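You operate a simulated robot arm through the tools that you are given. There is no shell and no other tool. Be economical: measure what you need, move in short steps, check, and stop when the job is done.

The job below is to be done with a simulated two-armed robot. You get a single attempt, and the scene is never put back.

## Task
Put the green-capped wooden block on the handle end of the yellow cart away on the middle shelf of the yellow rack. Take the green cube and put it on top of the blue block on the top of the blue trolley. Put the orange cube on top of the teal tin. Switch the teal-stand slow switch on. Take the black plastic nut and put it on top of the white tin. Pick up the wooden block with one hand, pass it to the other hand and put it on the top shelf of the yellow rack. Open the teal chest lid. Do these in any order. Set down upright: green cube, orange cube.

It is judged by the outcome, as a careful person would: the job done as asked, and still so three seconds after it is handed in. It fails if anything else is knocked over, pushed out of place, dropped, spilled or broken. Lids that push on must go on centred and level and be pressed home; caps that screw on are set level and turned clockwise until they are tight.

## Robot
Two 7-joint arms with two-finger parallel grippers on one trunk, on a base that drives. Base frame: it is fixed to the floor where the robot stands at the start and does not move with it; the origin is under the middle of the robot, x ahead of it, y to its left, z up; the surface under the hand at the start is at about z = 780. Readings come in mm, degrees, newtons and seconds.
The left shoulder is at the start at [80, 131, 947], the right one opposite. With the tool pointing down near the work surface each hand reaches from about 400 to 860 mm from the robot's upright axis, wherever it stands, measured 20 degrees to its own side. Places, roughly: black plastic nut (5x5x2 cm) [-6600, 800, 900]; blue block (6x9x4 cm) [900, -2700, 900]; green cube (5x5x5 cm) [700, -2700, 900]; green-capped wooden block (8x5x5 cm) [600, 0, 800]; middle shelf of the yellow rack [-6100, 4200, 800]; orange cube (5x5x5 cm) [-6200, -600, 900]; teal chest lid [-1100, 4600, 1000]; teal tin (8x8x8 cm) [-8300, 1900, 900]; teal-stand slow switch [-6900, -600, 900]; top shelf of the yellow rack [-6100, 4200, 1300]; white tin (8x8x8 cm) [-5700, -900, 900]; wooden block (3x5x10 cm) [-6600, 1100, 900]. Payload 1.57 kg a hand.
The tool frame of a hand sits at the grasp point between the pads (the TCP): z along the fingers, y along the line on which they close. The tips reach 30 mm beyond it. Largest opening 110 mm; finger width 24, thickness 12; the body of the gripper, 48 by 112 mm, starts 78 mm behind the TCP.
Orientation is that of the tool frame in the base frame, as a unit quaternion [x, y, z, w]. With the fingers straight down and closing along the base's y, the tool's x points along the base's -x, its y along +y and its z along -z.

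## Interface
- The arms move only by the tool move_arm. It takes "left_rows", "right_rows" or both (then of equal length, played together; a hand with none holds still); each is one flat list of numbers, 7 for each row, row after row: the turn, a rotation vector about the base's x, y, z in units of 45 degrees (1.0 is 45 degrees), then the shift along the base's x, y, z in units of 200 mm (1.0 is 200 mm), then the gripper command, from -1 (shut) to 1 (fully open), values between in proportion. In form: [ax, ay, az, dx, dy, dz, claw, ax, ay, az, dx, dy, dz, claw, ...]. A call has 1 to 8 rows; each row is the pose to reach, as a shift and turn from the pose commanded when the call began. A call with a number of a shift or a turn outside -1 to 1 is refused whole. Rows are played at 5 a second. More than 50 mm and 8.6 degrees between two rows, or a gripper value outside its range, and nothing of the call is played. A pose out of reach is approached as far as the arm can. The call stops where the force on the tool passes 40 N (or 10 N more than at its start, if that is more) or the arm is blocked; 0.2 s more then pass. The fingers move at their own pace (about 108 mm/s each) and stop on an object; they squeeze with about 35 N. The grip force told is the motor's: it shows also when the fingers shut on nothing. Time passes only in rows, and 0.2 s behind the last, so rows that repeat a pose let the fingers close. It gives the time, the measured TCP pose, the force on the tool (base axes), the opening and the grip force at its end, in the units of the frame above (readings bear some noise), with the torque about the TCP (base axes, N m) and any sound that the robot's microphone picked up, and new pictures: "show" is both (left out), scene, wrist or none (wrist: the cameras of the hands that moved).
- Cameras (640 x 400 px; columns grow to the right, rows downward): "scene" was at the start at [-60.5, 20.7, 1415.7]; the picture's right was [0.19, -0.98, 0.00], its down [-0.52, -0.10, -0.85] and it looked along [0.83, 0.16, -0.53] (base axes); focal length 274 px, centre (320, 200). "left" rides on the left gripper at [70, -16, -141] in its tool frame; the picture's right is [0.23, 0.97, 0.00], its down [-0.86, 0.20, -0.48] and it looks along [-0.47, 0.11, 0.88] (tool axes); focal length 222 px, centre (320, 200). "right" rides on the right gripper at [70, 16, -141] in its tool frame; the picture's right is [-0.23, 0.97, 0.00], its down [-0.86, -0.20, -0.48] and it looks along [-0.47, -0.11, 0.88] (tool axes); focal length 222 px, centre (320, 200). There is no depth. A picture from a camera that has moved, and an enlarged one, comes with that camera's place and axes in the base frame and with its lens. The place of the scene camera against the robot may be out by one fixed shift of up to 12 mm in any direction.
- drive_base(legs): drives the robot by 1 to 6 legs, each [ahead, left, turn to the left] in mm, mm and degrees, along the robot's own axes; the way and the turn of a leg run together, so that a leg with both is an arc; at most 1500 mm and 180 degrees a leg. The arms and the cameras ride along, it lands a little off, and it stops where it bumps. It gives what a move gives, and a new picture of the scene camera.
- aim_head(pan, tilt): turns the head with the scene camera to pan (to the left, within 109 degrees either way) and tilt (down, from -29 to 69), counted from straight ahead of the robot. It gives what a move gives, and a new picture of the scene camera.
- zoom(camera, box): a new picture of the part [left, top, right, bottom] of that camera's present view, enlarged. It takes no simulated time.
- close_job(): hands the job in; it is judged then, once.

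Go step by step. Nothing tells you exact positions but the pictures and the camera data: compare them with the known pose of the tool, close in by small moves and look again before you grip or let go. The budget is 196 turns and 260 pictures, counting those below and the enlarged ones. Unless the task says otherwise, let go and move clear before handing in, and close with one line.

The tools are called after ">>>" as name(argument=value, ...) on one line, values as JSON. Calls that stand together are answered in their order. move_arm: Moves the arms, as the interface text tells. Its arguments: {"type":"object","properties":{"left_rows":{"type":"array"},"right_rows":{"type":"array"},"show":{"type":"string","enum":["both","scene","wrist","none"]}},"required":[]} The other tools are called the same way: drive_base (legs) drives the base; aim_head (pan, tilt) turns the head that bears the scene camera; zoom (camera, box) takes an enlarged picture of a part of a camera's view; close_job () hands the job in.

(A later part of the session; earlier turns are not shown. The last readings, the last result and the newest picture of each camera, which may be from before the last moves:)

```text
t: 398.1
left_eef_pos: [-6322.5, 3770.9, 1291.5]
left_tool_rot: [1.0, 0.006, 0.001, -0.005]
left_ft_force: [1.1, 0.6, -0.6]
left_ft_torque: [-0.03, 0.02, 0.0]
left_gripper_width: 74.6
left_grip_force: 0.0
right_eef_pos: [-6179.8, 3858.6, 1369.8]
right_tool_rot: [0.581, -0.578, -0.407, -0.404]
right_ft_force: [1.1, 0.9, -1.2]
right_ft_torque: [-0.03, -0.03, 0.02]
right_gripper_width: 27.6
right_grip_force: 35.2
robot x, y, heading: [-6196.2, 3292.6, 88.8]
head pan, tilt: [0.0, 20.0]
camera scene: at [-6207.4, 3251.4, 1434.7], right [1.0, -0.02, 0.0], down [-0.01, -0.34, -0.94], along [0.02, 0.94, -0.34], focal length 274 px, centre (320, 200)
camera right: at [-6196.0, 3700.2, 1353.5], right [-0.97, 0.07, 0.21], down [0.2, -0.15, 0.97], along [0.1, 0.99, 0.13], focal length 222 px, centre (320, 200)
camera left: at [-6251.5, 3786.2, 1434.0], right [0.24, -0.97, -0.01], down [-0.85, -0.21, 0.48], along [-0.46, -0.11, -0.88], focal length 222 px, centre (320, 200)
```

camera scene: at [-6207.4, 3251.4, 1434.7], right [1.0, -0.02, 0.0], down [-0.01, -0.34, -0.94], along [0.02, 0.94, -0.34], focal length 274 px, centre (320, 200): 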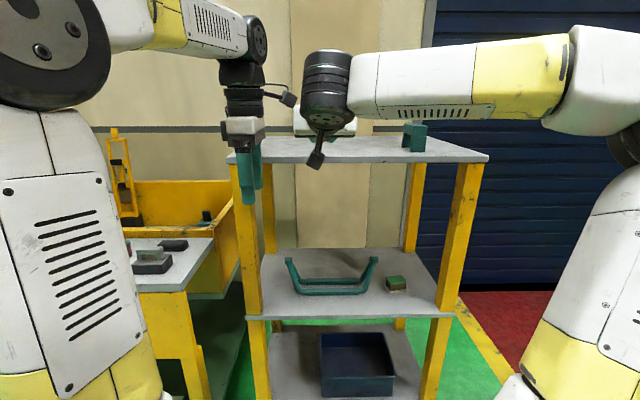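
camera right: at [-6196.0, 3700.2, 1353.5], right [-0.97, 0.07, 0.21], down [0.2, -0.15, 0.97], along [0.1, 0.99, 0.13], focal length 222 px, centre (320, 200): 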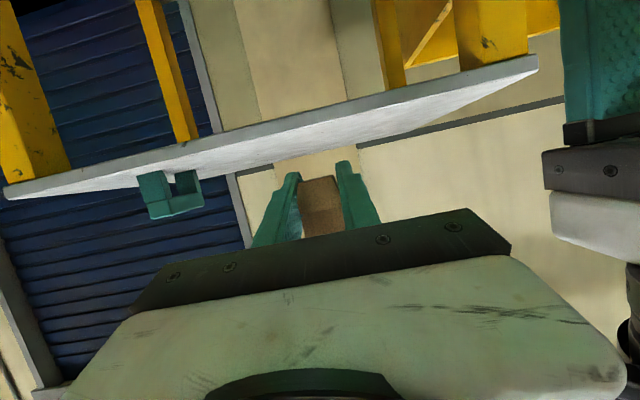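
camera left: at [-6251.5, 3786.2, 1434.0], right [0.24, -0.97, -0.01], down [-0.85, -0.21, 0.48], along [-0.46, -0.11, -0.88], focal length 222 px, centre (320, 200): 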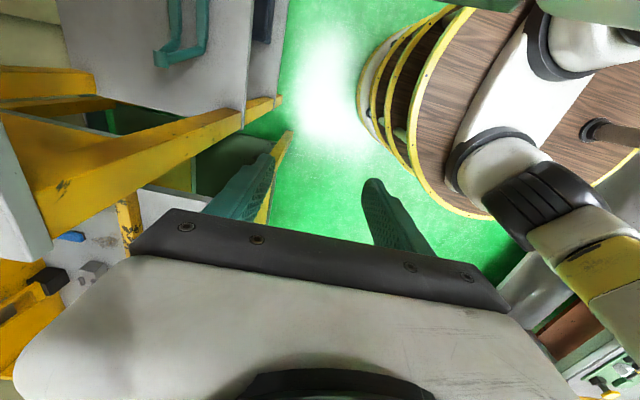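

Move forward over the shelf.

>>> move_arm(right_rows=[0, 0, 0, 0, 0.2, 0, -1, 0, 0, 0, 0, 0.4, 0, -1, 0, 0, 0, 0, 0.6, 0, -1, 0, 0, 0, 0, 0.8, 0, -1, 0, 0, 0, 0, 1, 0, -1], show="none")

>>> move_arm(right_rows=[0, 0, 0, 0, 0.1, -0.05, -1, 0, 0, 0, 0, 0.17, -0.13, -1, 0, 0, 0, 0, 0.17, -0.2, -1])

```text
t: 399.3
left_eef_pos: [-6322.1, 3771.2, 1290.0]
left_tool_rot: [1.0, 0.007, 0.001, -0.004]
left_ft_force: [0.7, -0.2, -0.2]
left_ft_torque: [0.02, 0.03, -0.01]
left_gripper_width: 74.4
left_grip_force: 0.0
right_eef_pos: [-6181.2, 4056.3, 1366.4]
right_tool_rot: [0.581, -0.578, -0.407, -0.403]
right_ft_force: [0.1, 0.4, -0.5]
right_ft_torque: [-0.01, -0.01, 0.01]
right_gripper_width: 27.9
right_grip_force: 34.8
robot x, y, heading: [-6200.4, 3292.2, 88.8]
head pan, tilt: [0.0, 20.0]
```

```text
t: 400.1
left_eef_pos: [-6321.0, 3771.6, 1290.7]
left_tool_rot: [1.0, 0.008, 0.001, -0.005]
left_ft_force: [-0.4, 0.3, 0.4]
left_ft_torque: [-0.02, -0.01, -0.01]
left_gripper_width: 74.2
left_grip_force: 0.1
right_eef_pos: [-6183.3, 4092.6, 1325.8]
right_tool_rot: [0.581, -0.579, -0.406, -0.403]
right_ft_force: [0.6, 0.0, -2.0]
right_ft_torque: [0.0, 0.04, -0.01]
right_gripper_width: 27.5
right_grip_force: 34.5
robot x, y, heading: [-6199.2, 3295.8, 89.0]
head pan, tilt: [0.0, 20.0]
camera scene: at [-6207.7, 3251.2, 1434.7], right [1.0, -0.02, 0.0], down [-0.01, -0.34, -0.94], along [0.02, 0.94, -0.34], focal length 274 px, centre (320, 200)
camera right: at [-6200.1, 3935.6, 1310.7], right [-0.97, 0.07, 0.21], down [0.2, -0.15, 0.97], along [0.1, 0.99, 0.13], focal length 222 px, centre (320, 200)
```

scene: 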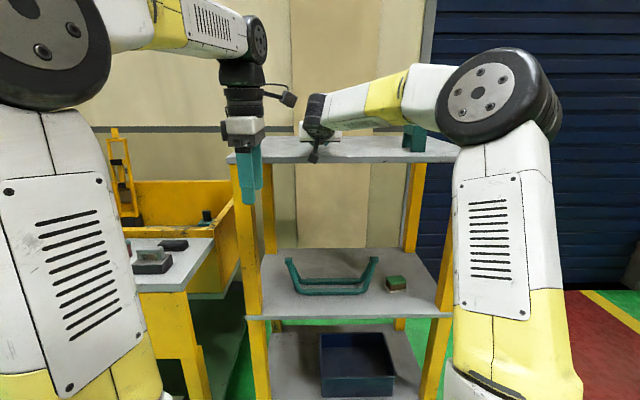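
right: 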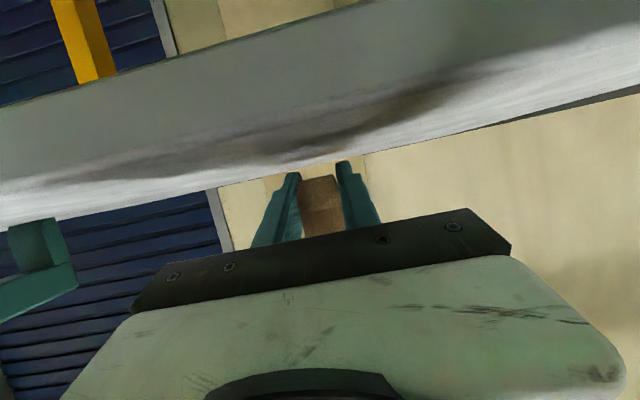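

>>> move_arm(right_rows=[0, 0, 0, 0, 0, -0.025, -1, 0, 0, 0, 0, 0, -0.05, -1, 0, 0, 0, 0, 0, -0.065, -1], show="none")

>>> zoom(camera="scene", box=[260, 80, 380, 180])

```text
t: 400.9
left_eef_pos: [-6321.3, 3770.5, 1291.7]
left_tool_rot: [1.0, 0.007, 0.001, -0.004]
left_ft_force: [-0.5, 0.7, -0.5]
left_ft_torque: [0.0, -0.01, -0.01]
left_gripper_width: 74.4
left_grip_force: 0.1
right_eef_pos: [-6182.5, 4092.2, 1322.5]
right_tool_rot: [0.579, -0.576, -0.409, -0.407]
right_ft_force: [-0.9, 14.5, 29.0]
right_ft_torque: [1.05, -0.23, 0.21]
right_gripper_width: 27.5
right_grip_force: 34.7
robot x, y, heading: [-6198.3, 3293.0, 88.9]
head pan, tilt: [0.0, 20.0]
```

```text
4.00 times, centred on (320, 130) of scene
camera zoom: at [-6207.8, 3250.9, 1434.7], right [1.0, -0.02, 0.0], down [-0.01, -0.34, -0.94], along [0.02, 0.94, -0.34], focal length 1096 px, centre (320, 480)
```

zoom: 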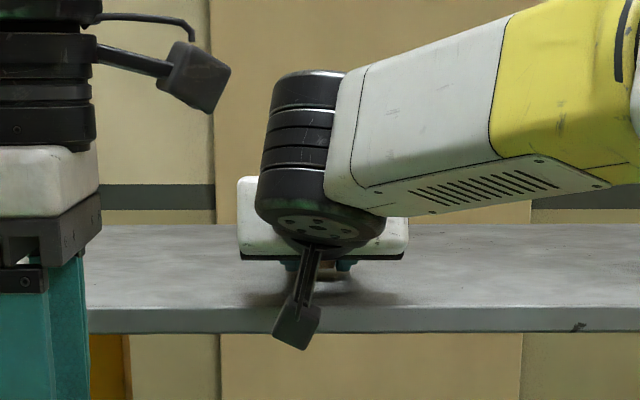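

The block has touched the shelf (z ≈ 1296). Ease off slightly, open, and back straight out.

>>> move_arm(right_rows=[0, 0, 0, 0, 0, 0.005, -1, 0, 0, 0, 0, 0, 0.008, -0.35, 0, 0, 0, 0, 0, 0.008, 0.1, 0, 0, 0, 0, 0, 0.008, 0.3, 0, 0, 0, 0, -0.1, 0.04, 0.3, 0, 0, 0, 0, -0.25, 0.09, 0.3, 0, 0, 0, 0, -0.4, 0.15, 0.3, 0, 0, 0, 0, -0.6, 0.22, 0.3])

>>> zoom(camera="scene", box=[260, 80, 380, 180])

```text
t: 401.8
left_eef_pos: [-6324.1, 3771.5, 1290.1]
left_tool_rot: [1.0, 0.008, 0.002, -0.005]
left_ft_force: [-0.5, 0.1, -0.2]
left_ft_torque: [0.0, -0.02, 0.03]
left_gripper_width: 74.3
left_grip_force: 0.0
right_eef_pos: [-6187.9, 4092.3, 1321.6]
right_tool_rot: [0.582, -0.574, -0.412, -0.403]
right_ft_force: [-1.5, 0.2, 2.1]
right_ft_torque: [0.05, -0.03, 0.04]
right_gripper_width: 70.2
right_grip_force: 0.1
robot x, y, heading: [-6196.6, 3291.2, 89.1]
head pan, tilt: [0.0, 20.0]
stopped in row 4 (right hand): the force on the tool passed its limit at 45 N (the readings are from after the stop); the commanded pose is now the measured one
camera scene: at [-6208.0, 3251.0, 1434.7], right [1.0, -0.02, 0.0], down [-0.01, -0.34, -0.94], along [0.02, 0.94, -0.34], focal length 274 px, centre (320, 200)
camera right: at [-6203.2, 3935.5, 1303.5], right [-0.97, 0.06, 0.22], down [0.21, -0.16, 0.97], along [0.09, 0.99, 0.14], focal length 222 px, centre (320, 200)
```

scene: 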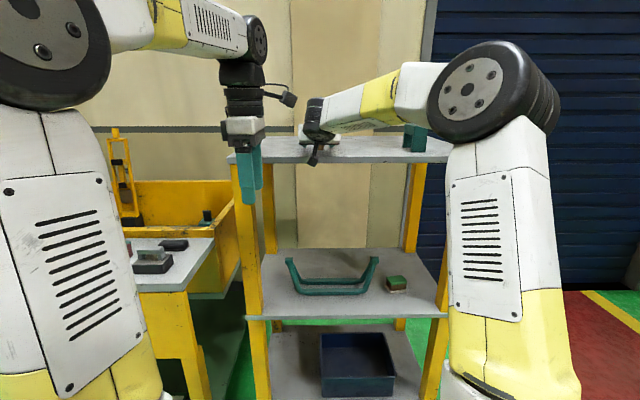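
right: 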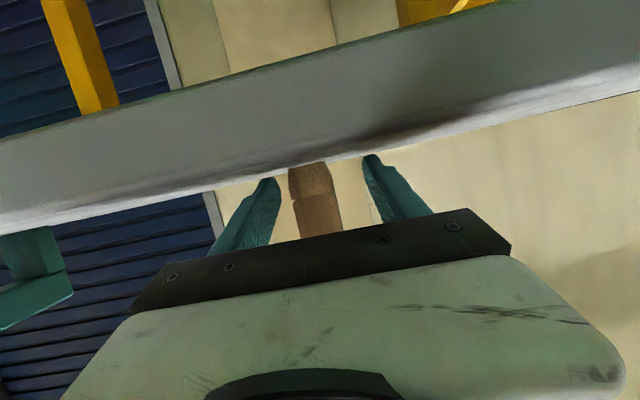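

```text
4.00 times, centred on (320, 130) of scene
camera zoom: at [-6208.0, 3251.0, 1434.7], right [1.0, -0.02, 0.0], down [-0.01, -0.34, -0.94], along [0.02, 0.94, -0.34], focal length 1096 px, centre (320, 480)
```

zoom: 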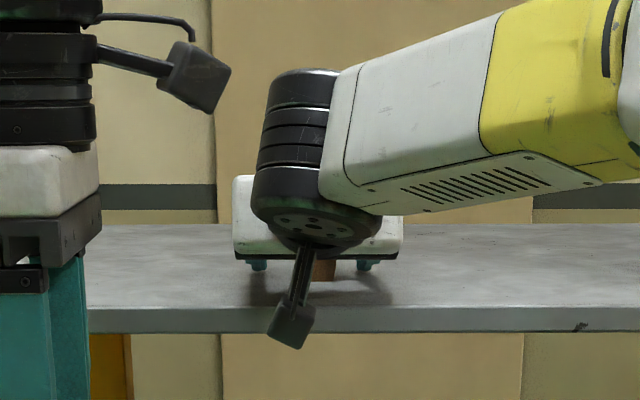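

The fingers are open and clear on both sides of the block. Withdraw along the tool axis.

>>> move_arm(right_rows=[0, 0, 0, 0, -0.03, 0.02, 0.3, 0, 0, 0, 0, -0.12, 0.05, 0.3, 0, 0, 0, 0, -0.28, 0.1, 0.3, 0, 0, 0, 0, -0.45, 0.16, 0.3, 0, 0, 0, 0, -0.65, 0.24, 0.3, 0, 0, 0, 0, -0.85, 0.3, 0.3])

>>> zoom(camera="scene", box=[260, 80, 440, 180])

```text
t: 403.2
left_eef_pos: [-6322.3, 3770.8, 1289.4]
left_tool_rot: [1.0, 0.007, 0.001, -0.005]
left_ft_force: [0.5, 0.7, -0.2]
left_ft_torque: [-0.02, 0.03, -0.01]
left_gripper_width: 74.2
left_grip_force: 0.1
right_eef_pos: [-6190.7, 3919.7, 1380.5]
right_tool_rot: [0.582, -0.575, -0.411, -0.401]
right_ft_force: [-1.0, 0.6, -1.3]
right_ft_torque: [-0.01, -0.02, -0.01]
right_gripper_width: 71.5
right_grip_force: 0.0
robot x, y, heading: [-6198.5, 3289.6, 88.8]
head pan, tilt: [0.0, 20.0]
camera scene: at [-6207.9, 3251.6, 1434.7], right [1.0, -0.02, 0.0], down [-0.01, -0.34, -0.94], along [0.02, 0.94, -0.34], focal length 274 px, centre (320, 200)
camera right: at [-6205.4, 3762.9, 1363.0], right [-0.97, 0.06, 0.22], down [0.21, -0.16, 0.97], along [0.09, 0.99, 0.14], focal length 222 px, centre (320, 200)
```

scene: 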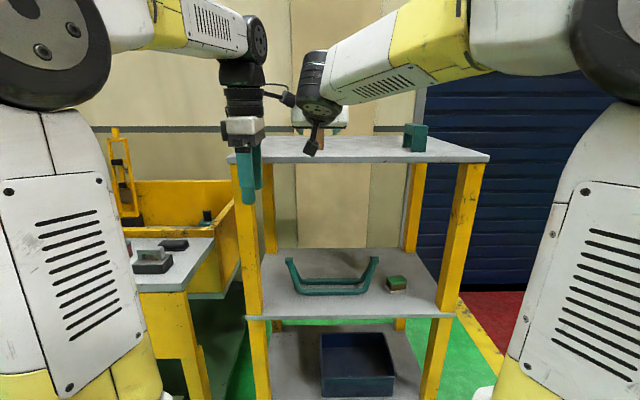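
right: 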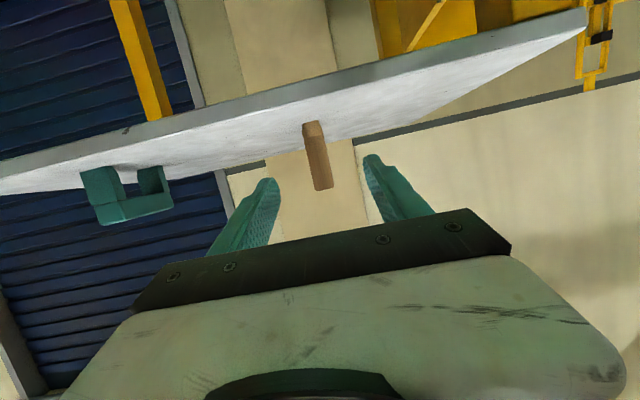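

```text
3.56 times, centred on (350, 130) of scene
camera zoom: at [-6207.9, 3251.6, 1434.7], right [1.0, -0.02, 0.0], down [-0.01, -0.34, -0.94], along [0.02, 0.94, -0.34], focal length 974 px, centre (213, 449)
```

zoom: 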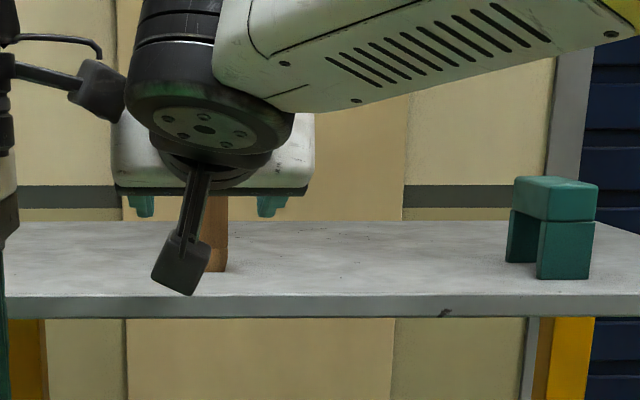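

The wooden block stands upright on the top shelf. Last job: the teal chest at about [-1100, 4600]. Retract, back away and head east along the aisle.

>>> move_arm(right_rows=[0, 0, 0, 0.1, -0.1, 0, 0.3, 0, 0, 0, 0.25, -0.2, -0.05, 0.3, 0, 0, 0, 0.4, -0.3, -0.1, 0.3], show="none")

>>> drive_base(legs=[[-330, 0, 0], [0, 0, -89], [1480, 0, 0], [1400, 0, 0]])

>>> aim_head(pan=25, tilt=15)

```text
t: 404.0
left_eef_pos: [-6322.3, 3771.3, 1291.7]
left_tool_rot: [1.0, 0.007, 0.002, -0.005]
left_ft_force: [-0.4, -0.2, 0.3]
left_ft_torque: [0.0, -0.03, 0.0]
left_gripper_width: 74.3
left_grip_force: 0.0
right_eef_pos: [-6108.7, 3860.5, 1361.9]
right_tool_rot: [0.582, -0.574, -0.412, -0.402]
right_ft_force: [0.0, 0.1, -1.3]
right_ft_torque: [0.02, -0.01, -0.03]
right_gripper_width: 71.5
right_grip_force: 0.1
robot x, y, heading: [-6197.5, 3295.3, 88.8]
head pan, tilt: [0.0, 20.0]
```

```text
t: 423.0
left_eef_pos: [-2946.3, 3215.8, 1291.6]
left_tool_rot: [0.733, -0.68, 0.004, -0.003]
left_ft_force: [0.0, 0.1, 0.9]
left_ft_torque: [-0.02, 0.03, -0.02]
left_gripper_width: 74.4
left_grip_force: 0.1
right_eef_pos: [-2844.3, 3006.6, 1361.5]
right_tool_rot: [-0.029, 0.817, 0.024, 0.575]
right_ft_force: [0.8, 0.2, -0.1]
right_ft_torque: [-0.02, -0.01, 0.01]
right_gripper_width: 71.3
right_grip_force: 0.0
robot x, y, heading: [-3415.3, 3061.8, 2.5]
head pan, tilt: [0.0, 20.0]
camera scene: at [-3470.8, 3064.0, 1434.7], right [0.04, -1.0, 0.0], down [-0.34, -0.01, -0.94], along [0.94, 0.04, -0.34], focal length 274 px, centre (320, 200)
```

scene: 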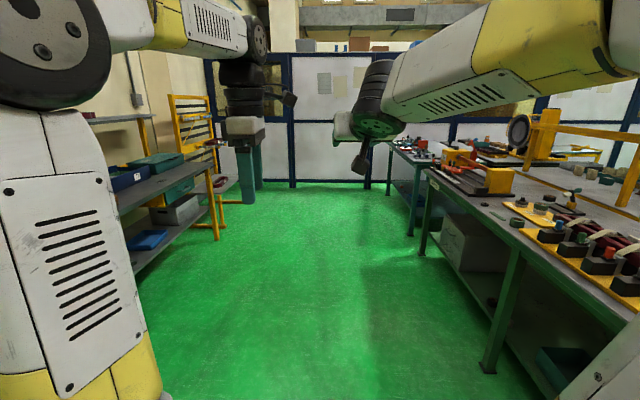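

```text
t: 423.9
left_eef_pos: [-2946.1, 3215.0, 1291.0]
left_tool_rot: [0.733, -0.68, 0.004, -0.003]
left_ft_force: [0.5, 0.7, -0.2]
left_ft_torque: [-0.01, 0.03, -0.02]
left_gripper_width: 74.3
left_grip_force: 0.0
right_eef_pos: [-2843.6, 3006.8, 1360.6]
right_tool_rot: [-0.029, 0.817, 0.023, 0.575]
right_ft_force: [-0.3, -0.8, 0.9]
right_ft_torque: [0.01, -0.05, 0.01]
right_gripper_width: 71.5
right_grip_force: 0.0
robot x, y, heading: [-3413.5, 3060.8, 2.4]
head pan, tilt: [25.0, 15.0]
camera scene: at [-3480.9, 3103.0, 1442.8], right [0.46, -0.89, 0.0], down [-0.23, -0.12, -0.97], along [0.86, 0.44, -0.26], focal length 274 px, centre (320, 200)
```

scene: 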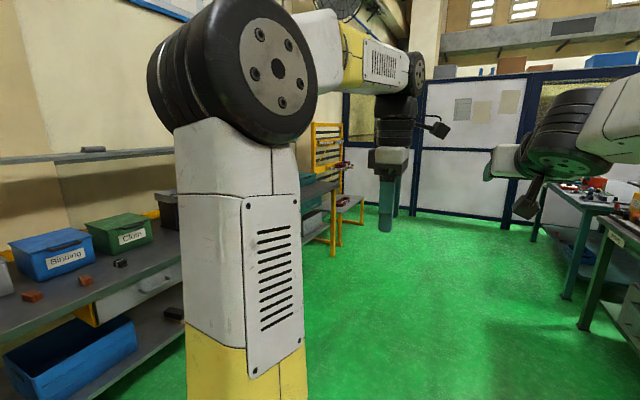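

>>> drive_base(legs=[[1450, 0, 0]])

>>> aim_head(pan=60, tilt=18)

```text
t: 431.2
left_eef_pos: [-1491.5, 3291.3, 1290.5]
left_tool_rot: [0.738, -0.675, 0.004, -0.003]
left_ft_force: [-0.3, -0.2, -0.2]
left_ft_torque: [0.04, -0.02, -0.03]
left_gripper_width: 74.2
left_grip_force: 0.1
right_eef_pos: [-1386.8, 3085.1, 1360.8]
right_tool_rot: [-0.035, 0.817, 0.028, 0.575]
right_ft_force: [0.0, 0.5, 0.3]
right_ft_torque: [0.0, 0.0, 0.0]
right_gripper_width: 71.8
right_grip_force: 0.0
robot x, y, heading: [-1954.8, 3132.3, 3.2]
head pan, tilt: [25.0, 15.0]
camera scene: at [-2024.6, 3172.5, 1442.8], right [0.47, -0.88, 0.0], down [-0.23, -0.12, -0.97], along [0.85, 0.46, -0.26], focal length 274 px, centre (320, 200)
```

scene: 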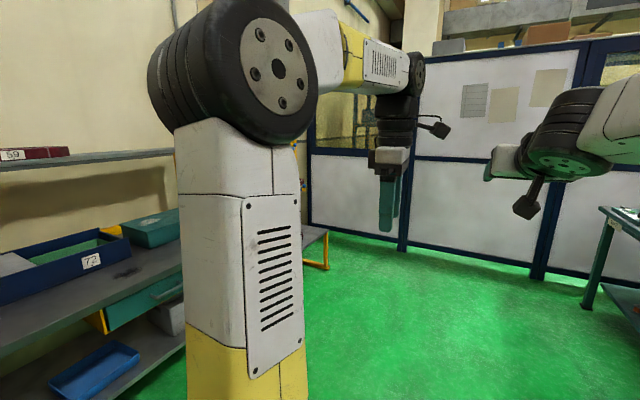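

```text
t: 432.2
left_eef_pos: [-1491.0, 3292.0, 1290.4]
left_tool_rot: [0.738, -0.675, 0.004, -0.002]
left_ft_force: [0.0, -0.2, -0.2]
left_ft_torque: [0.0, 0.01, -0.02]
left_gripper_width: 74.2
left_grip_force: 0.0
right_eef_pos: [-1385.8, 3084.9, 1361.3]
right_tool_rot: [-0.035, 0.817, 0.028, 0.575]
right_ft_force: [-0.2, 0.0, 0.5]
right_ft_torque: [-0.03, 0.02, 0.01]
right_gripper_width: 71.5
right_grip_force: 0.1
robot x, y, heading: [-1957.2, 3135.2, 3.3]
head pan, tilt: [60.0, 18.0]
camera scene: at [-2064.7, 3211.7, 1437.9], right [0.89, -0.45, 0.0], down [-0.14, -0.28, -0.95], along [0.43, 0.85, -0.31], focal length 274 px, centre (320, 200)
```

scene: 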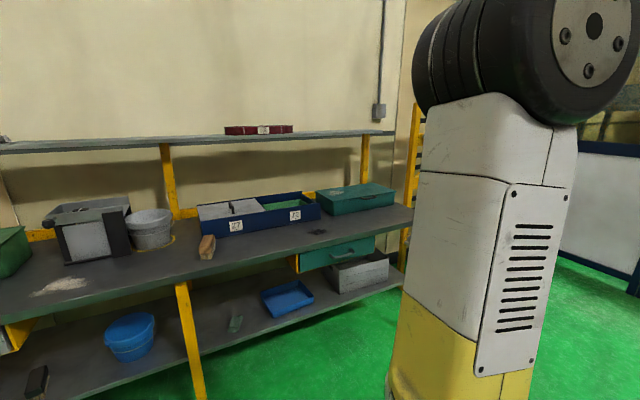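

>>> zoom(camera="scene", box=[280, 110, 430, 260])

>>> drive_base(legs=[[0, 0, 87], [200, -550, 0]])

>>> aim_head(pan=0, tilt=28)

```text
2.67 times, centred on (355, 185) of scene
camera zoom: at [-2064.7, 3211.7, 1437.9], right [0.89, -0.45, 0.0], down [-0.14, -0.28, -0.95], along [0.43, 0.85, -0.31], focal length 731 px, centre (227, 240)
```

zoom: 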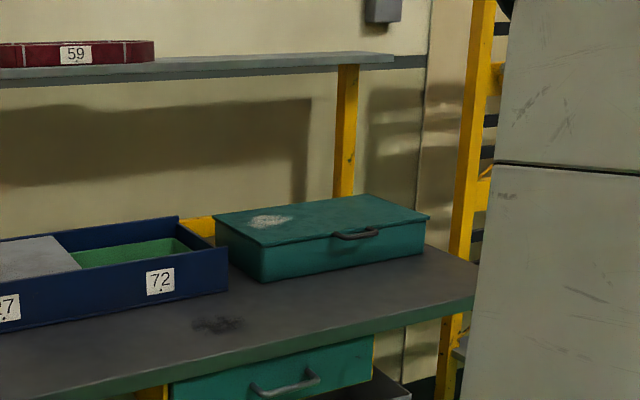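

```text
t: 439.2
left_eef_pos: [-1542.6, 3810.9, 1291.5]
left_tool_rot: [1.0, 0.022, 0.001, -0.005]
left_ft_force: [-0.1, -0.1, 0.4]
left_ft_torque: [0.05, 0.03, 0.0]
left_gripper_width: 74.1
left_grip_force: 0.2
right_eef_pos: [-1333.5, 3907.5, 1360.5]
right_tool_rot: [0.59, -0.566, -0.418, -0.396]
right_ft_force: [-0.4, 0.2, 0.9]
right_ft_torque: [0.01, 0.0, 0.04]
right_gripper_width: 71.6
right_grip_force: 0.1
robot x, y, heading: [-1403.0, 3336.7, 90.7]
head pan, tilt: [60.0, 18.0]
camera scene: at [-1493.2, 3247.8, 1437.9], right [0.49, 0.87, 0.0], down [0.27, -0.15, -0.95], along [-0.83, 0.47, -0.31], focal length 274 px, centre (320, 200)
```

scene: 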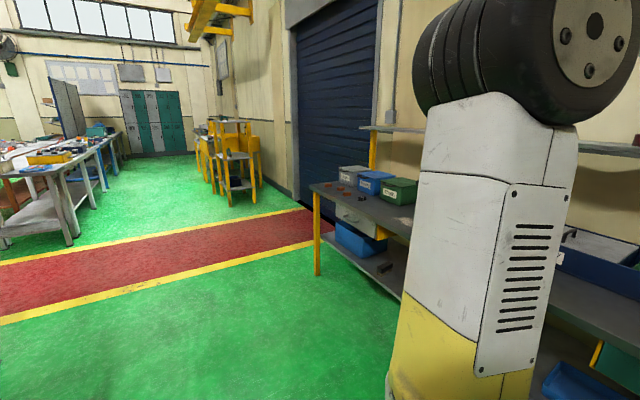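

```text
t: 440.6
left_eef_pos: [-1543.2, 3810.7, 1291.3]
left_tool_rot: [1.0, 0.023, 0.001, -0.005]
left_ft_force: [0.0, -0.7, 0.5]
left_ft_torque: [-0.02, 0.0, 0.04]
left_gripper_width: 74.4
left_grip_force: 0.1
right_eef_pos: [-1332.6, 3908.3, 1361.9]
right_tool_rot: [0.59, -0.566, -0.418, -0.397]
right_ft_force: [0.7, -0.5, 0.1]
right_ft_torque: [-0.01, 0.01, -0.01]
right_gripper_width: 71.6
right_grip_force: 0.1
robot x, y, heading: [-1406.6, 3338.3, 90.4]
head pan, tilt: [0.0, 28.0]
camera scene: at [-1412.9, 3293.3, 1421.8], right [1.0, 0.01, 0.0], down [0.01, -0.47, -0.88], along [-0.01, 0.88, -0.47], focal length 274 px, centre (320, 200)
```

scene: 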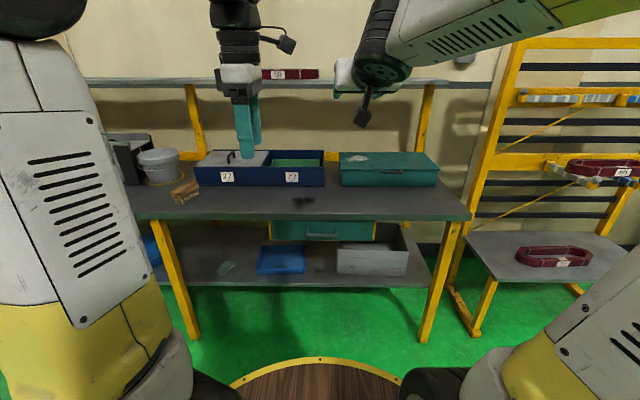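

The teal chest has a front handle on its lid, at about [-1100, 4430, 955], hinged at the back. I'll drive closer and look with the right wrist camera.

>>> drive_base(legs=[[300, -60, 0]])

>>> zoom(camera="scene", box=[320, 130, 480, 230])

>>> zoom(camera="right", box=[0, 0, 640, 400])

```text
t: 442.6
left_eef_pos: [-1490.4, 4105.0, 1291.2]
left_tool_rot: [1.0, 0.024, 0.001, -0.005]
left_ft_force: [0.3, 0.4, -0.3]
left_ft_torque: [0.02, 0.0, 0.01]
left_gripper_width: 74.5
left_grip_force: 0.0
right_eef_pos: [-1280.6, 4201.2, 1361.2]
right_tool_rot: [0.591, -0.565, -0.419, -0.396]
right_ft_force: [0.5, 0.3, 0.3]
right_ft_torque: [-0.01, 0.0, -0.01]
right_gripper_width: 71.7
right_grip_force: 0.1
robot x, y, heading: [-1351.0, 3631.3, 90.6]
head pan, tilt: [0.0, 28.0]
camera scene: at [-1358.0, 3587.4, 1421.8], right [1.0, 0.01, 0.0], down [0.01, -0.47, -0.88], along [-0.01, 0.88, -0.47], focal length 274 px, centre (320, 200)
```

scene: 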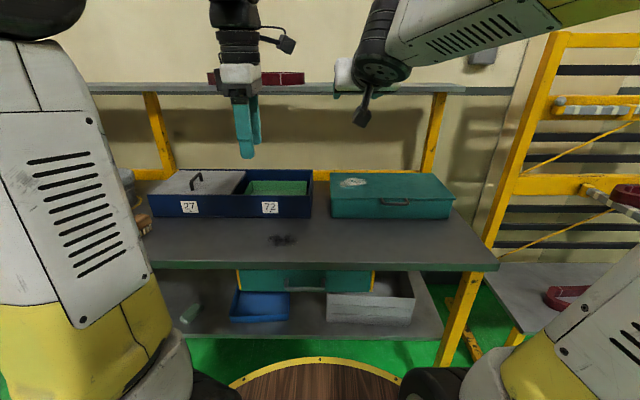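

```text
4.00 times, centred on (400, 180) of scene
camera zoom: at [-1358.0, 3587.4, 1421.8], right [1.0, 0.01, 0.0], down [0.01, -0.47, -0.88], along [-0.01, 0.88, -0.47], focal length 1096 px, centre (0, 280)
```

zoom: 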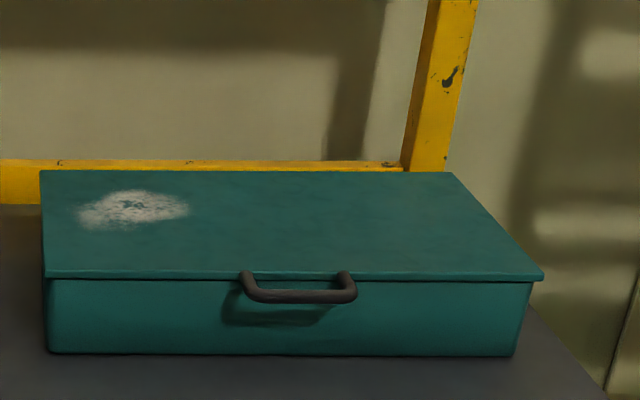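

```text
1.00 times, centred on (320, 200) of right (not enlarged: the box is as wide or as high as the picture)
camera zoom: at [-1289.0, 4044.4, 1343.3], right [-0.98, 0.03, 0.22], down [0.21, -0.15, 0.97], along [0.06, 0.99, 0.14], focal length 222 px, centre (320, 200)
```

zoom: 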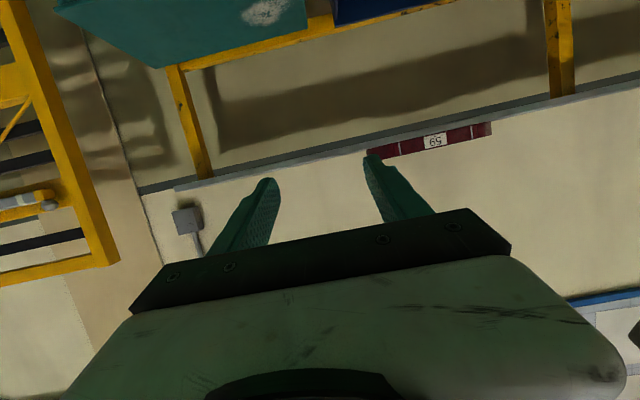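

The handle is a U-bar on the lid's front edge. Bring the right hand down in front of the chest and close the fingers, watching through its camera.

>>> move_arm(right_rows=[0, 0, 0, 0.13, -0.1, -0.14, 0, 0, 0, 0, 0.26, -0.2, -0.28, -0.5, 0, 0, 0, 0.39, -0.25, -0.42, -1, 0, 0, 0, 0.52, -0.25, -0.56, -1, 0, 0, 0, 0.65, -0.25, -0.7, -1, 0, 0, 0, 0.78, -0.25, -0.85, -1, 0, 0, 0, 0.9, -0.25, -1, -1])

```text
t: 444.2
left_eef_pos: [-1490.0, 4104.4, 1290.5]
left_tool_rot: [1.0, 0.024, 0.001, -0.004]
left_ft_force: [-0.8, -0.1, -0.2]
left_ft_torque: [0.0, -0.06, 0.01]
left_gripper_width: 74.5
left_grip_force: 0.1
right_eef_pos: [-1094.2, 4156.7, 1167.6]
right_tool_rot: [0.592, -0.564, -0.419, -0.395]
right_ft_force: [-0.3, 0.1, 0.4]
right_ft_torque: [-0.01, -0.02, -0.01]
right_gripper_width: 0.1
right_grip_force: 21.6
right hand out of reach, approached as far as the arm can: row 7
robot x, y, heading: [-1346.5, 3630.6, 90.7]
head pan, tilt: [0.0, 28.0]
camera scene: at [-1358.5, 3587.5, 1421.8], right [1.0, 0.01, 0.0], down [0.01, -0.47, -0.88], along [-0.01, 0.88, -0.47], focal length 274 px, centre (320, 200)
camera right: at [-1103.8, 4000.8, 1149.7], right [-0.98, 0.03, 0.22], down [0.21, -0.15, 0.97], along [0.06, 0.99, 0.14], focal length 222 px, centre (320, 200)
```

scene: 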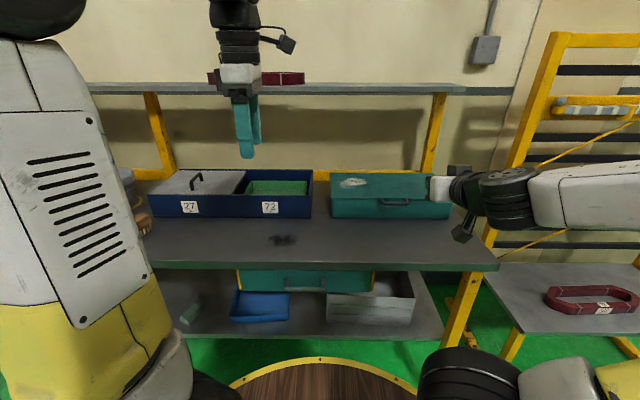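
right: 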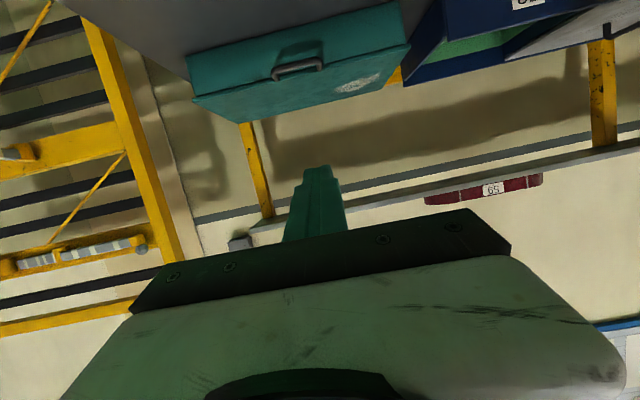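

>>> zoom(camera="right", box=[170, 0, 430, 162])

```text
2.46 times, centred on (300, 81) of right
camera zoom: at [-1103.8, 4000.8, 1149.7], right [-0.98, 0.03, 0.22], down [0.21, -0.15, 0.97], along [0.06, 0.99, 0.14], focal length 547 px, centre (369, 493)
```

zoom: 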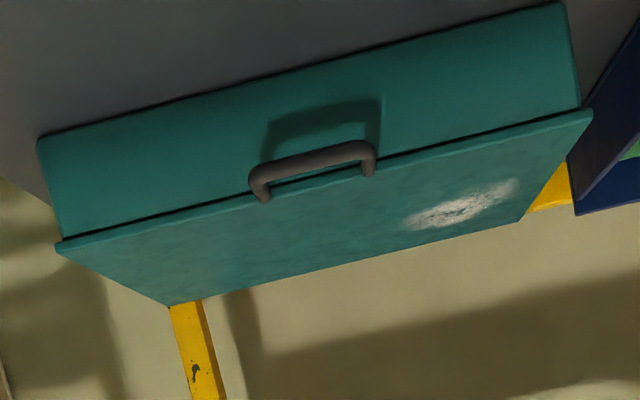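

Handle bar ≈ [-1090, 4490, 930]; the hinge is at y ≈ 4757. The left hand (pointing down, closing along y) suits gripping the bar, so I'll move the right hand aside and shift the robot right and forward.

>>> move_arm(right_rows=[0, 0, 0, 0.1, -0.1, 0.1, -1, 0, 0, 0, 0.2, -0.2, 0.2, -1, 0, 0, 0, 0.3, -0.3, 0.3, -1], show="none")

>>> drive_base(legs=[[0, -330, 0], [165, 0, 0]])

>>> aim_head(pan=5, tilt=32)

```text
t: 445.0
left_eef_pos: [-1489.4, 4105.2, 1290.6]
left_tool_rot: [1.0, 0.025, 0.001, -0.004]
left_ft_force: [1.2, 0.3, -0.4]
left_ft_torque: [-0.04, 0.03, 0.04]
left_gripper_width: 74.5
left_grip_force: 0.0
right_eef_pos: [-1033.8, 4103.5, 1229.3]
right_tool_rot: [0.591, -0.565, -0.419, -0.396]
right_ft_force: [0.2, -0.3, -0.5]
right_ft_torque: [0.02, 0.01, 0.08]
right_gripper_width: 0.0
right_grip_force: 21.3
robot x, y, heading: [-1347.4, 3635.1, 90.9]
head pan, tilt: [0.0, 28.0]
```

```text
t: 448.3
left_eef_pos: [-1157.0, 4276.4, 1291.4]
left_tool_rot: [1.0, 0.029, 0.001, -0.004]
left_ft_force: [0.0, 0.7, 0.1]
left_ft_torque: [-0.02, 0.02, -0.01]
left_gripper_width: 74.2
left_grip_force: 0.1
right_eef_pos: [-701.6, 4277.8, 1229.3]
right_tool_rot: [0.594, -0.562, -0.421, -0.393]
right_ft_force: [0.0, 1.0, 0.3]
right_ft_torque: [-0.01, 0.03, 0.06]
right_gripper_width: 0.0
right_grip_force: 21.5
robot x, y, heading: [-1011.8, 3805.5, 91.3]
head pan, tilt: [0.0, 28.0]
camera scene: at [-1020.1, 3759.4, 1421.8], right [1.0, 0.02, 0.0], down [0.01, -0.47, -0.88], along [-0.02, 0.88, -0.47], focal length 274 px, centre (320, 200)
```

scene: 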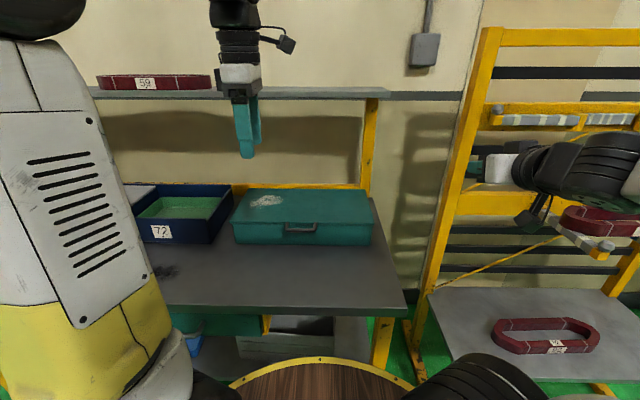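

```text
t: 448.9
left_eef_pos: [-1156.5, 4275.6, 1290.5]
left_tool_rot: [1.0, 0.029, 0.001, -0.005]
left_ft_force: [-0.6, 0.4, -0.1]
left_ft_torque: [-0.02, 0.0, -0.02]
left_gripper_width: 74.5
left_grip_force: 0.0
right_eef_pos: [-701.5, 4277.2, 1229.2]
right_tool_rot: [0.594, -0.562, -0.42, -0.393]
right_ft_force: [0.5, -0.4, 0.3]
right_ft_torque: [0.03, -0.02, -0.01]
right_gripper_width: 0.0
right_grip_force: 21.0
robot x, y, heading: [-1011.5, 3806.0, 91.3]
head pan, tilt: [5.0, 32.0]
camera scene: at [-1027.9, 3757.4, 1415.5], right [0.99, 0.11, 0.0], down [0.06, -0.53, -0.85], along [-0.09, 0.84, -0.53], focal length 274 px, centre (320, 200)
```

scene: 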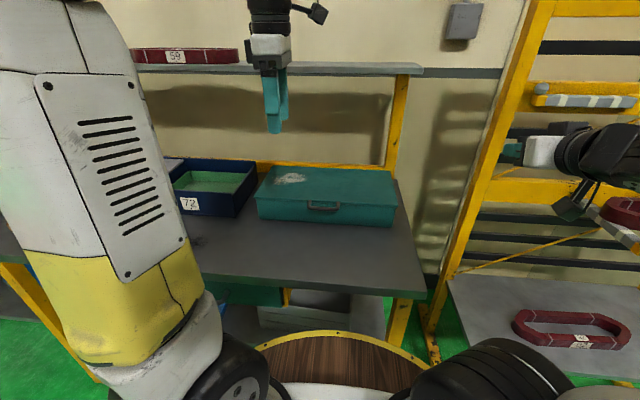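

>>> move_arm(left_rows=[0, 0, -0.015, 0.06, 0.1, -0.15, 0.2, 0, 0, -0.03, 0.13, 0.25, -0.3, 0, 0, 0, -0.045, 0.2, 0.4, -0.45, 0, 0, 0, -0.06, 0.27, 0.52, -0.62, 0, 0, 0, -0.07, 0.33, 0.62, -0.8, 0], show="wrist")

>>> zoom(camera="scene", box=[250, 150, 410, 250])

```text
t: 450.1
left_eef_pos: [-1090.8, 4398.4, 1128.7]
left_tool_rot: [1.0, 0.001, 0.001, -0.004]
left_ft_force: [-0.9, -0.1, -0.2]
left_ft_torque: [0.04, -0.04, 0.01]
left_gripper_width: 55.0
left_grip_force: 0.1
right_eef_pos: [-702.0, 4276.5, 1229.4]
right_tool_rot: [0.593, -0.563, -0.42, -0.394]
right_ft_force: [0.2, -1.3, 0.8]
right_ft_torque: [0.02, 0.0, 0.0]
right_gripper_width: 0.0
right_grip_force: 21.0
robot x, y, heading: [-1016.7, 3804.6, 91.2]
head pan, tilt: [5.0, 32.0]
camera left: at [-1019.2, 4412.8, 1271.9], right [0.23, -0.97, -0.01], down [-0.86, -0.21, 0.48], along [-0.46, -0.1, -0.88], focal length 222 px, centre (320, 200)
```

left: 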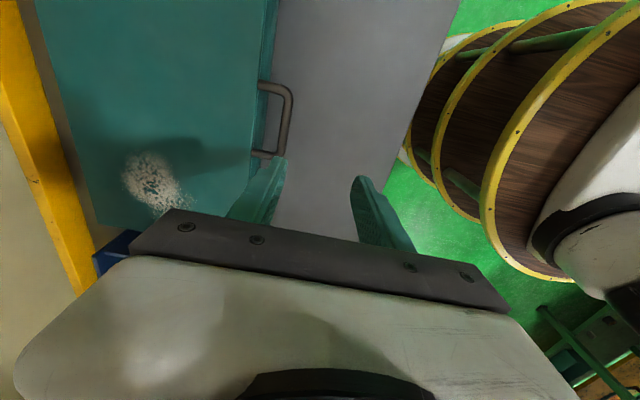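

```text
4.00 times, centred on (330, 200) of scene
camera zoom: at [-1028.0, 3757.1, 1415.4], right [0.99, 0.11, 0.0], down [0.06, -0.53, -0.85], along [-0.09, 0.84, -0.53], focal length 1096 px, centre (280, 200)
```

zoom: 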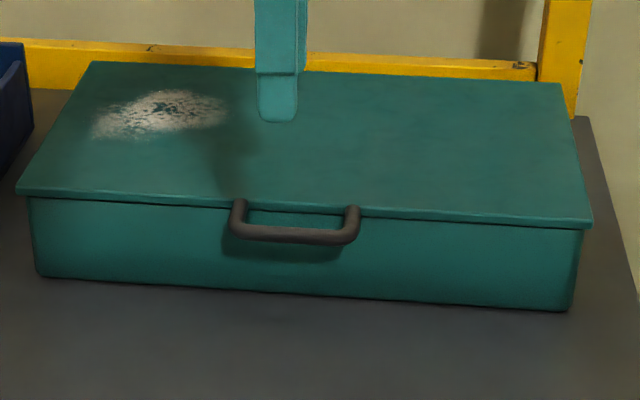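

Reconciling the views: bar ≈ [-1080, 4452, 950], lid front edge y ≈ 4484, hinge y ≈ 4700. Come above the bar with a narrow 26 mm opening and look.

>>> move_arm(left_rows=[0, 0, 0, 0.02, 0.09, -0.15, -0.5, 0, 0, 0, 0.04, 0.18, -0.3, -0.53, 0, 0, 0, 0.045, 0.27, -0.45, -0.53, 0, 0, 0, 0.045, 0.27, -0.57, -0.53], show="wrist")

>>> zoom(camera="left", box=[240, 100, 400, 200])

>>> zoom(camera="scene", box=[280, 150, 380, 230])

```text
t: 451.1
left_eef_pos: [-1082.9, 4453.0, 1017.3]
left_tool_rot: [1.0, 0.002, 0.001, -0.004]
left_ft_force: [0.4, -0.4, 0.1]
left_ft_torque: [0.03, -0.01, -0.01]
left_gripper_width: 25.6
left_grip_force: 0.0
right_eef_pos: [-701.3, 4278.1, 1231.0]
right_tool_rot: [0.593, -0.563, -0.42, -0.394]
right_ft_force: [-0.2, -0.5, -0.9]
right_ft_torque: [0.03, 0.0, 0.02]
right_gripper_width: 0.0
right_grip_force: 21.5
robot x, y, heading: [-1015.0, 3806.2, 91.3]
head pan, tilt: [5.0, 32.0]
camera left: at [-1012.9, 4467.4, 1161.5], right [0.23, -0.97, -0.01], down [-0.86, -0.21, 0.47], along [-0.46, -0.1, -0.88], focal length 222 px, centre (320, 200)
```

left: 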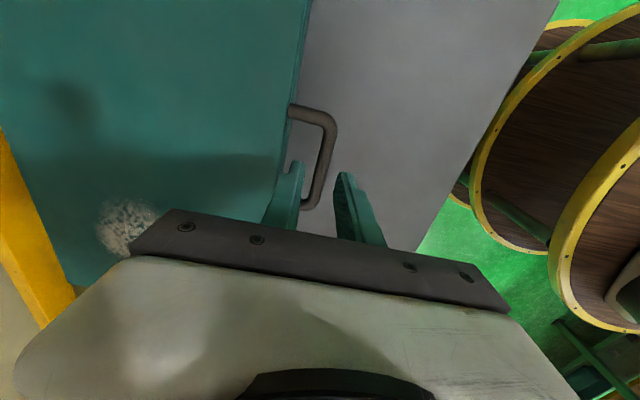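

```text
4.00 times, centred on (320, 150) of left
camera zoom: at [-1012.9, 4467.4, 1161.5], right [0.23, -0.97, -0.01], down [-0.86, -0.21, 0.47], along [-0.46, -0.1, -0.88], focal length 888 px, centre (320, 400)
```

zoom: 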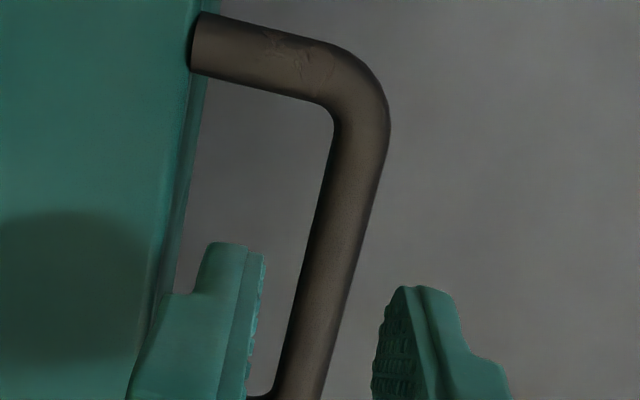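

```text
5.00 times, centred on (330, 190) of scene
camera zoom: at [-1027.9, 3757.3, 1415.5], right [0.99, 0.11, 0.0], down [0.06, -0.53, -0.85], along [-0.09, 0.84, -0.53], focal length 1370 px, centre (270, 250)
```

zoom: 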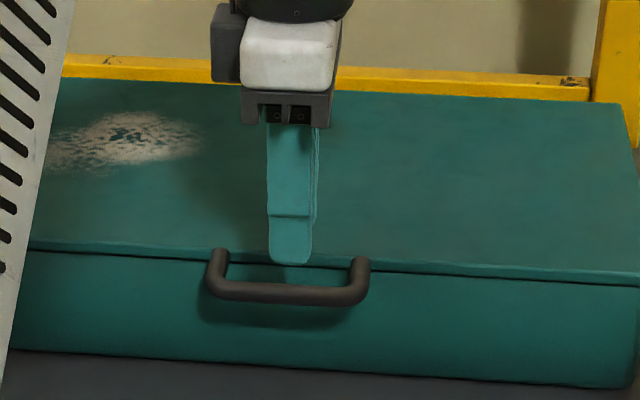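

The bar passes between the fingers with room on both sides. Shift 3 mm, lower so that the tips straddle it, and close.

>>> move_arm(left_rows=[0, 0, 0, 0, -0.015, -0.1, -0.53, 0, 0, 0, 0, -0.015, -0.2, -0.53, 0, 0, 0, 0, -0.015, -0.24, -0.53], show="wrist")

>>> zoom(camera="scene", box=[280, 170, 360, 230])

```text
t: 451.9
left_eef_pos: [-1082.0, 4450.1, 969.9]
left_tool_rot: [1.0, 0.001, 0.001, -0.004]
left_ft_force: [0.0, 0.2, 1.1]
left_ft_torque: [-0.01, 0.0, -0.04]
left_gripper_width: 26.1
left_grip_force: 0.1
right_eef_pos: [-701.3, 4277.8, 1230.1]
right_tool_rot: [0.594, -0.562, -0.42, -0.393]
right_ft_force: [0.1, -0.2, 0.9]
right_ft_torque: [-0.01, -0.04, 0.02]
right_gripper_width: 0.2
right_grip_force: 21.2
robot x, y, heading: [-1009.2, 3803.8, 91.2]
head pan, tilt: [5.0, 32.0]
camera left: at [-1013.2, 4464.5, 1111.8], right [0.23, -0.97, -0.01], down [-0.86, -0.21, 0.47], along [-0.46, -0.1, -0.88], focal length 222 px, centre (320, 200)
```

left: 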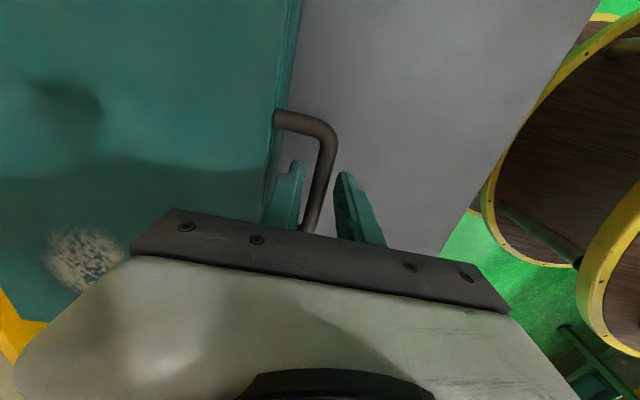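

```text
6.67 times, centred on (320, 200) of scene
camera zoom: at [-1027.9, 3757.4, 1415.5], right [0.99, 0.11, 0.0], down [0.06, -0.53, -0.85], along [-0.09, 0.84, -0.53], focal length 1827 px, centre (320, 200)
```

zoom: 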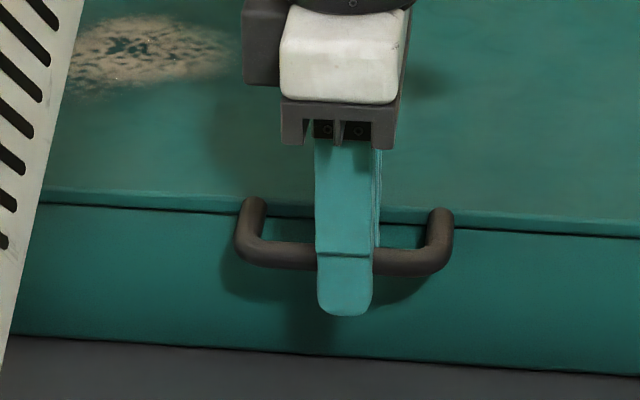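

The tips reach a bit too deep; raise 12 mm, then close on the bar.

>>> move_arm(left_rows=[0, 0, 0, 0, 0, 0.06, -0.53, 0, 0, 0, 0, 0, 0.06, -1, 0, 0, 0, 0, 0, 0.06, -1], show="none")

>>> zoom(camera="scene", box=[280, 170, 360, 230])

```text
t: 452.7
left_eef_pos: [-1082.9, 4449.3, 980.4]
left_tool_rot: [1.0, 0.001, 0.0, -0.005]
left_ft_force: [0.3, 6.2, -1.7]
left_ft_torque: [0.2, -0.3, -0.16]
left_gripper_width: 12.7
left_grip_force: 29.1
right_eef_pos: [-701.4, 4277.9, 1229.6]
right_tool_rot: [0.593, -0.563, -0.42, -0.394]
right_ft_force: [-0.4, 1.1, -0.5]
right_ft_torque: [0.01, -0.01, 0.02]
right_gripper_width: 0.0
right_grip_force: 21.1
robot x, y, heading: [-1011.8, 3807.0, 91.5]
head pan, tilt: [5.0, 32.0]
```

```text
6.67 times, centred on (320, 200) of scene
camera zoom: at [-1027.9, 3757.8, 1415.5], right [0.99, 0.11, 0.0], down [0.06, -0.53, -0.85], along [-0.09, 0.84, -0.53], focal length 1827 px, centre (320, 200)
```

zoom: 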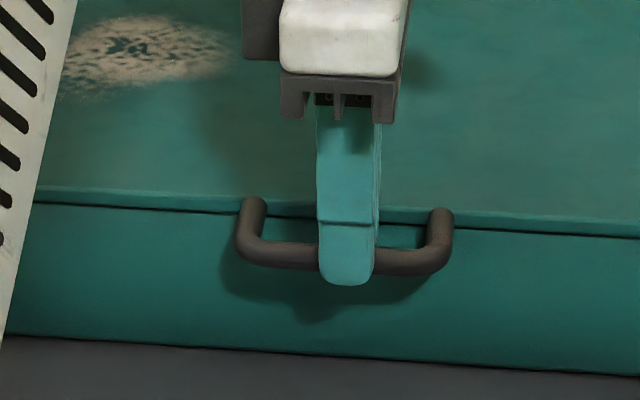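

The bar is gripped. Lift the lid along its arc in small steps, pitching the hand forward as it rises: first to about 20°.

>>> move_arm(left_rows=[0.067, 0, 0, 0, 0, 0.11, -1, 0.133, 0, 0, 0, 0.0095, 0.219, -1, 0.2, 0, 0, 0, 0.029, 0.326, -1, 0.267, 0, 0, 0, 0.0575, 0.429, -1], show="scene")

```text
t: 453.7
left_eef_pos: [-1083.0, 4459.2, 1066.1]
left_tool_rot: [0.994, 0.001, 0.0, -0.106]
left_ft_force: [-3.7, -29.6, 5.7]
left_ft_torque: [-1.01, -0.1, -0.27]
left_gripper_width: 13.1
left_grip_force: 29.6
right_eef_pos: [-701.9, 4276.8, 1230.8]
right_tool_rot: [0.594, -0.562, -0.421, -0.394]
right_ft_force: [0.0, -0.6, 0.2]
right_ft_torque: [0.0, -0.01, -0.01]
right_gripper_width: 0.0
right_grip_force: 21.9
robot x, y, heading: [-1013.8, 3804.1, 91.4]
head pan, tilt: [5.0, 32.0]
camera scene: at [-1028.0, 3755.6, 1415.4], right [0.99, 0.11, 0.0], down [0.06, -0.53, -0.85], along [-0.09, 0.84, -0.53], focal length 274 px, centre (320, 200)
```

scene: 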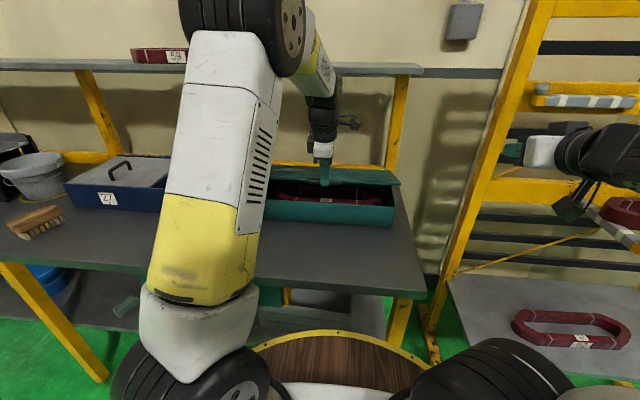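

The lid is rising. A sideways load shows that I'm slightly too far back on the arc; correct by about 5 mm and continue to ~40°.

>>> move_arm(left_rows=[0, 0, 0, 0, -0.02, 0, -1, 0.067, 0, 0, 0, 0.0175, 0.101, -1, 0.133, 0, 0, 0, 0.059, 0.197, -1, 0.2, 0, 0, 0, 0.1135, 0.288, -1, 0.267, 0, 0, 0, 0.176, 0.373, -1], show="scene")

>>> zoom(camera="scene", box=[250, 120, 420, 240])

```text
t: 454.6
left_eef_pos: [-1081.1, 4470.6, 1105.7]
left_tool_rot: [0.988, 0.0, 0.0, -0.156]
left_ft_force: [-2.6, -17.1, 6.5]
left_ft_torque: [-0.43, -0.32, -0.29]
left_gripper_width: 12.8
left_grip_force: 29.7
right_eef_pos: [-701.5, 4276.6, 1229.6]
right_tool_rot: [0.594, -0.562, -0.421, -0.393]
right_ft_force: [0.4, -0.9, 0.0]
right_ft_torque: [0.01, 0.0, 0.0]
right_gripper_width: 0.0
right_grip_force: 21.8
robot x, y, heading: [-1012.2, 3800.3, 91.6]
head pan, tilt: [5.0, 32.0]
stopped in row 4 (left hand): the force on the tool passed its limit at 42 N (the readings are from after the stop); the commanded pose is now the measured one
camera scene: at [-1028.0, 3756.1, 1415.4], right [0.99, 0.11, 0.0], down [0.06, -0.53, -0.85], along [-0.09, 0.84, -0.53], focal length 274 px, centre (320, 200)
```

scene: 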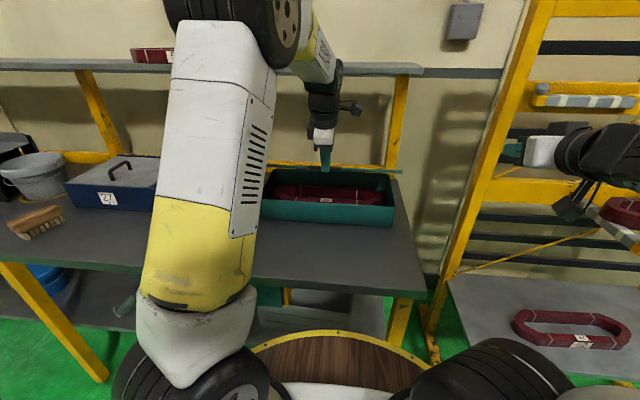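

```text
3.33 times, centred on (335, 180) of scene
camera zoom: at [-1028.0, 3756.1, 1415.4], right [0.99, 0.11, 0.0], down [0.06, -0.53, -0.85], along [-0.09, 0.84, -0.53], focal length 914 px, centre (270, 267)
```

zoom: 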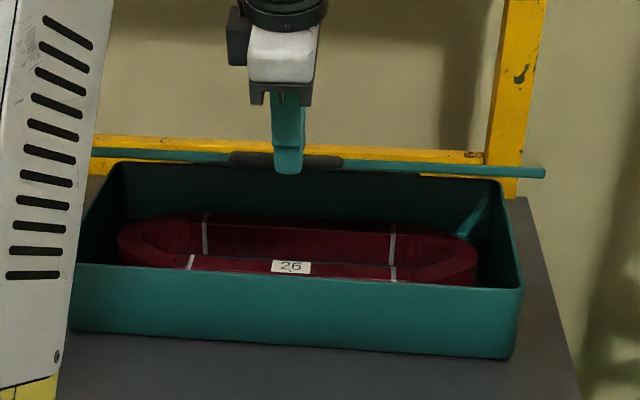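

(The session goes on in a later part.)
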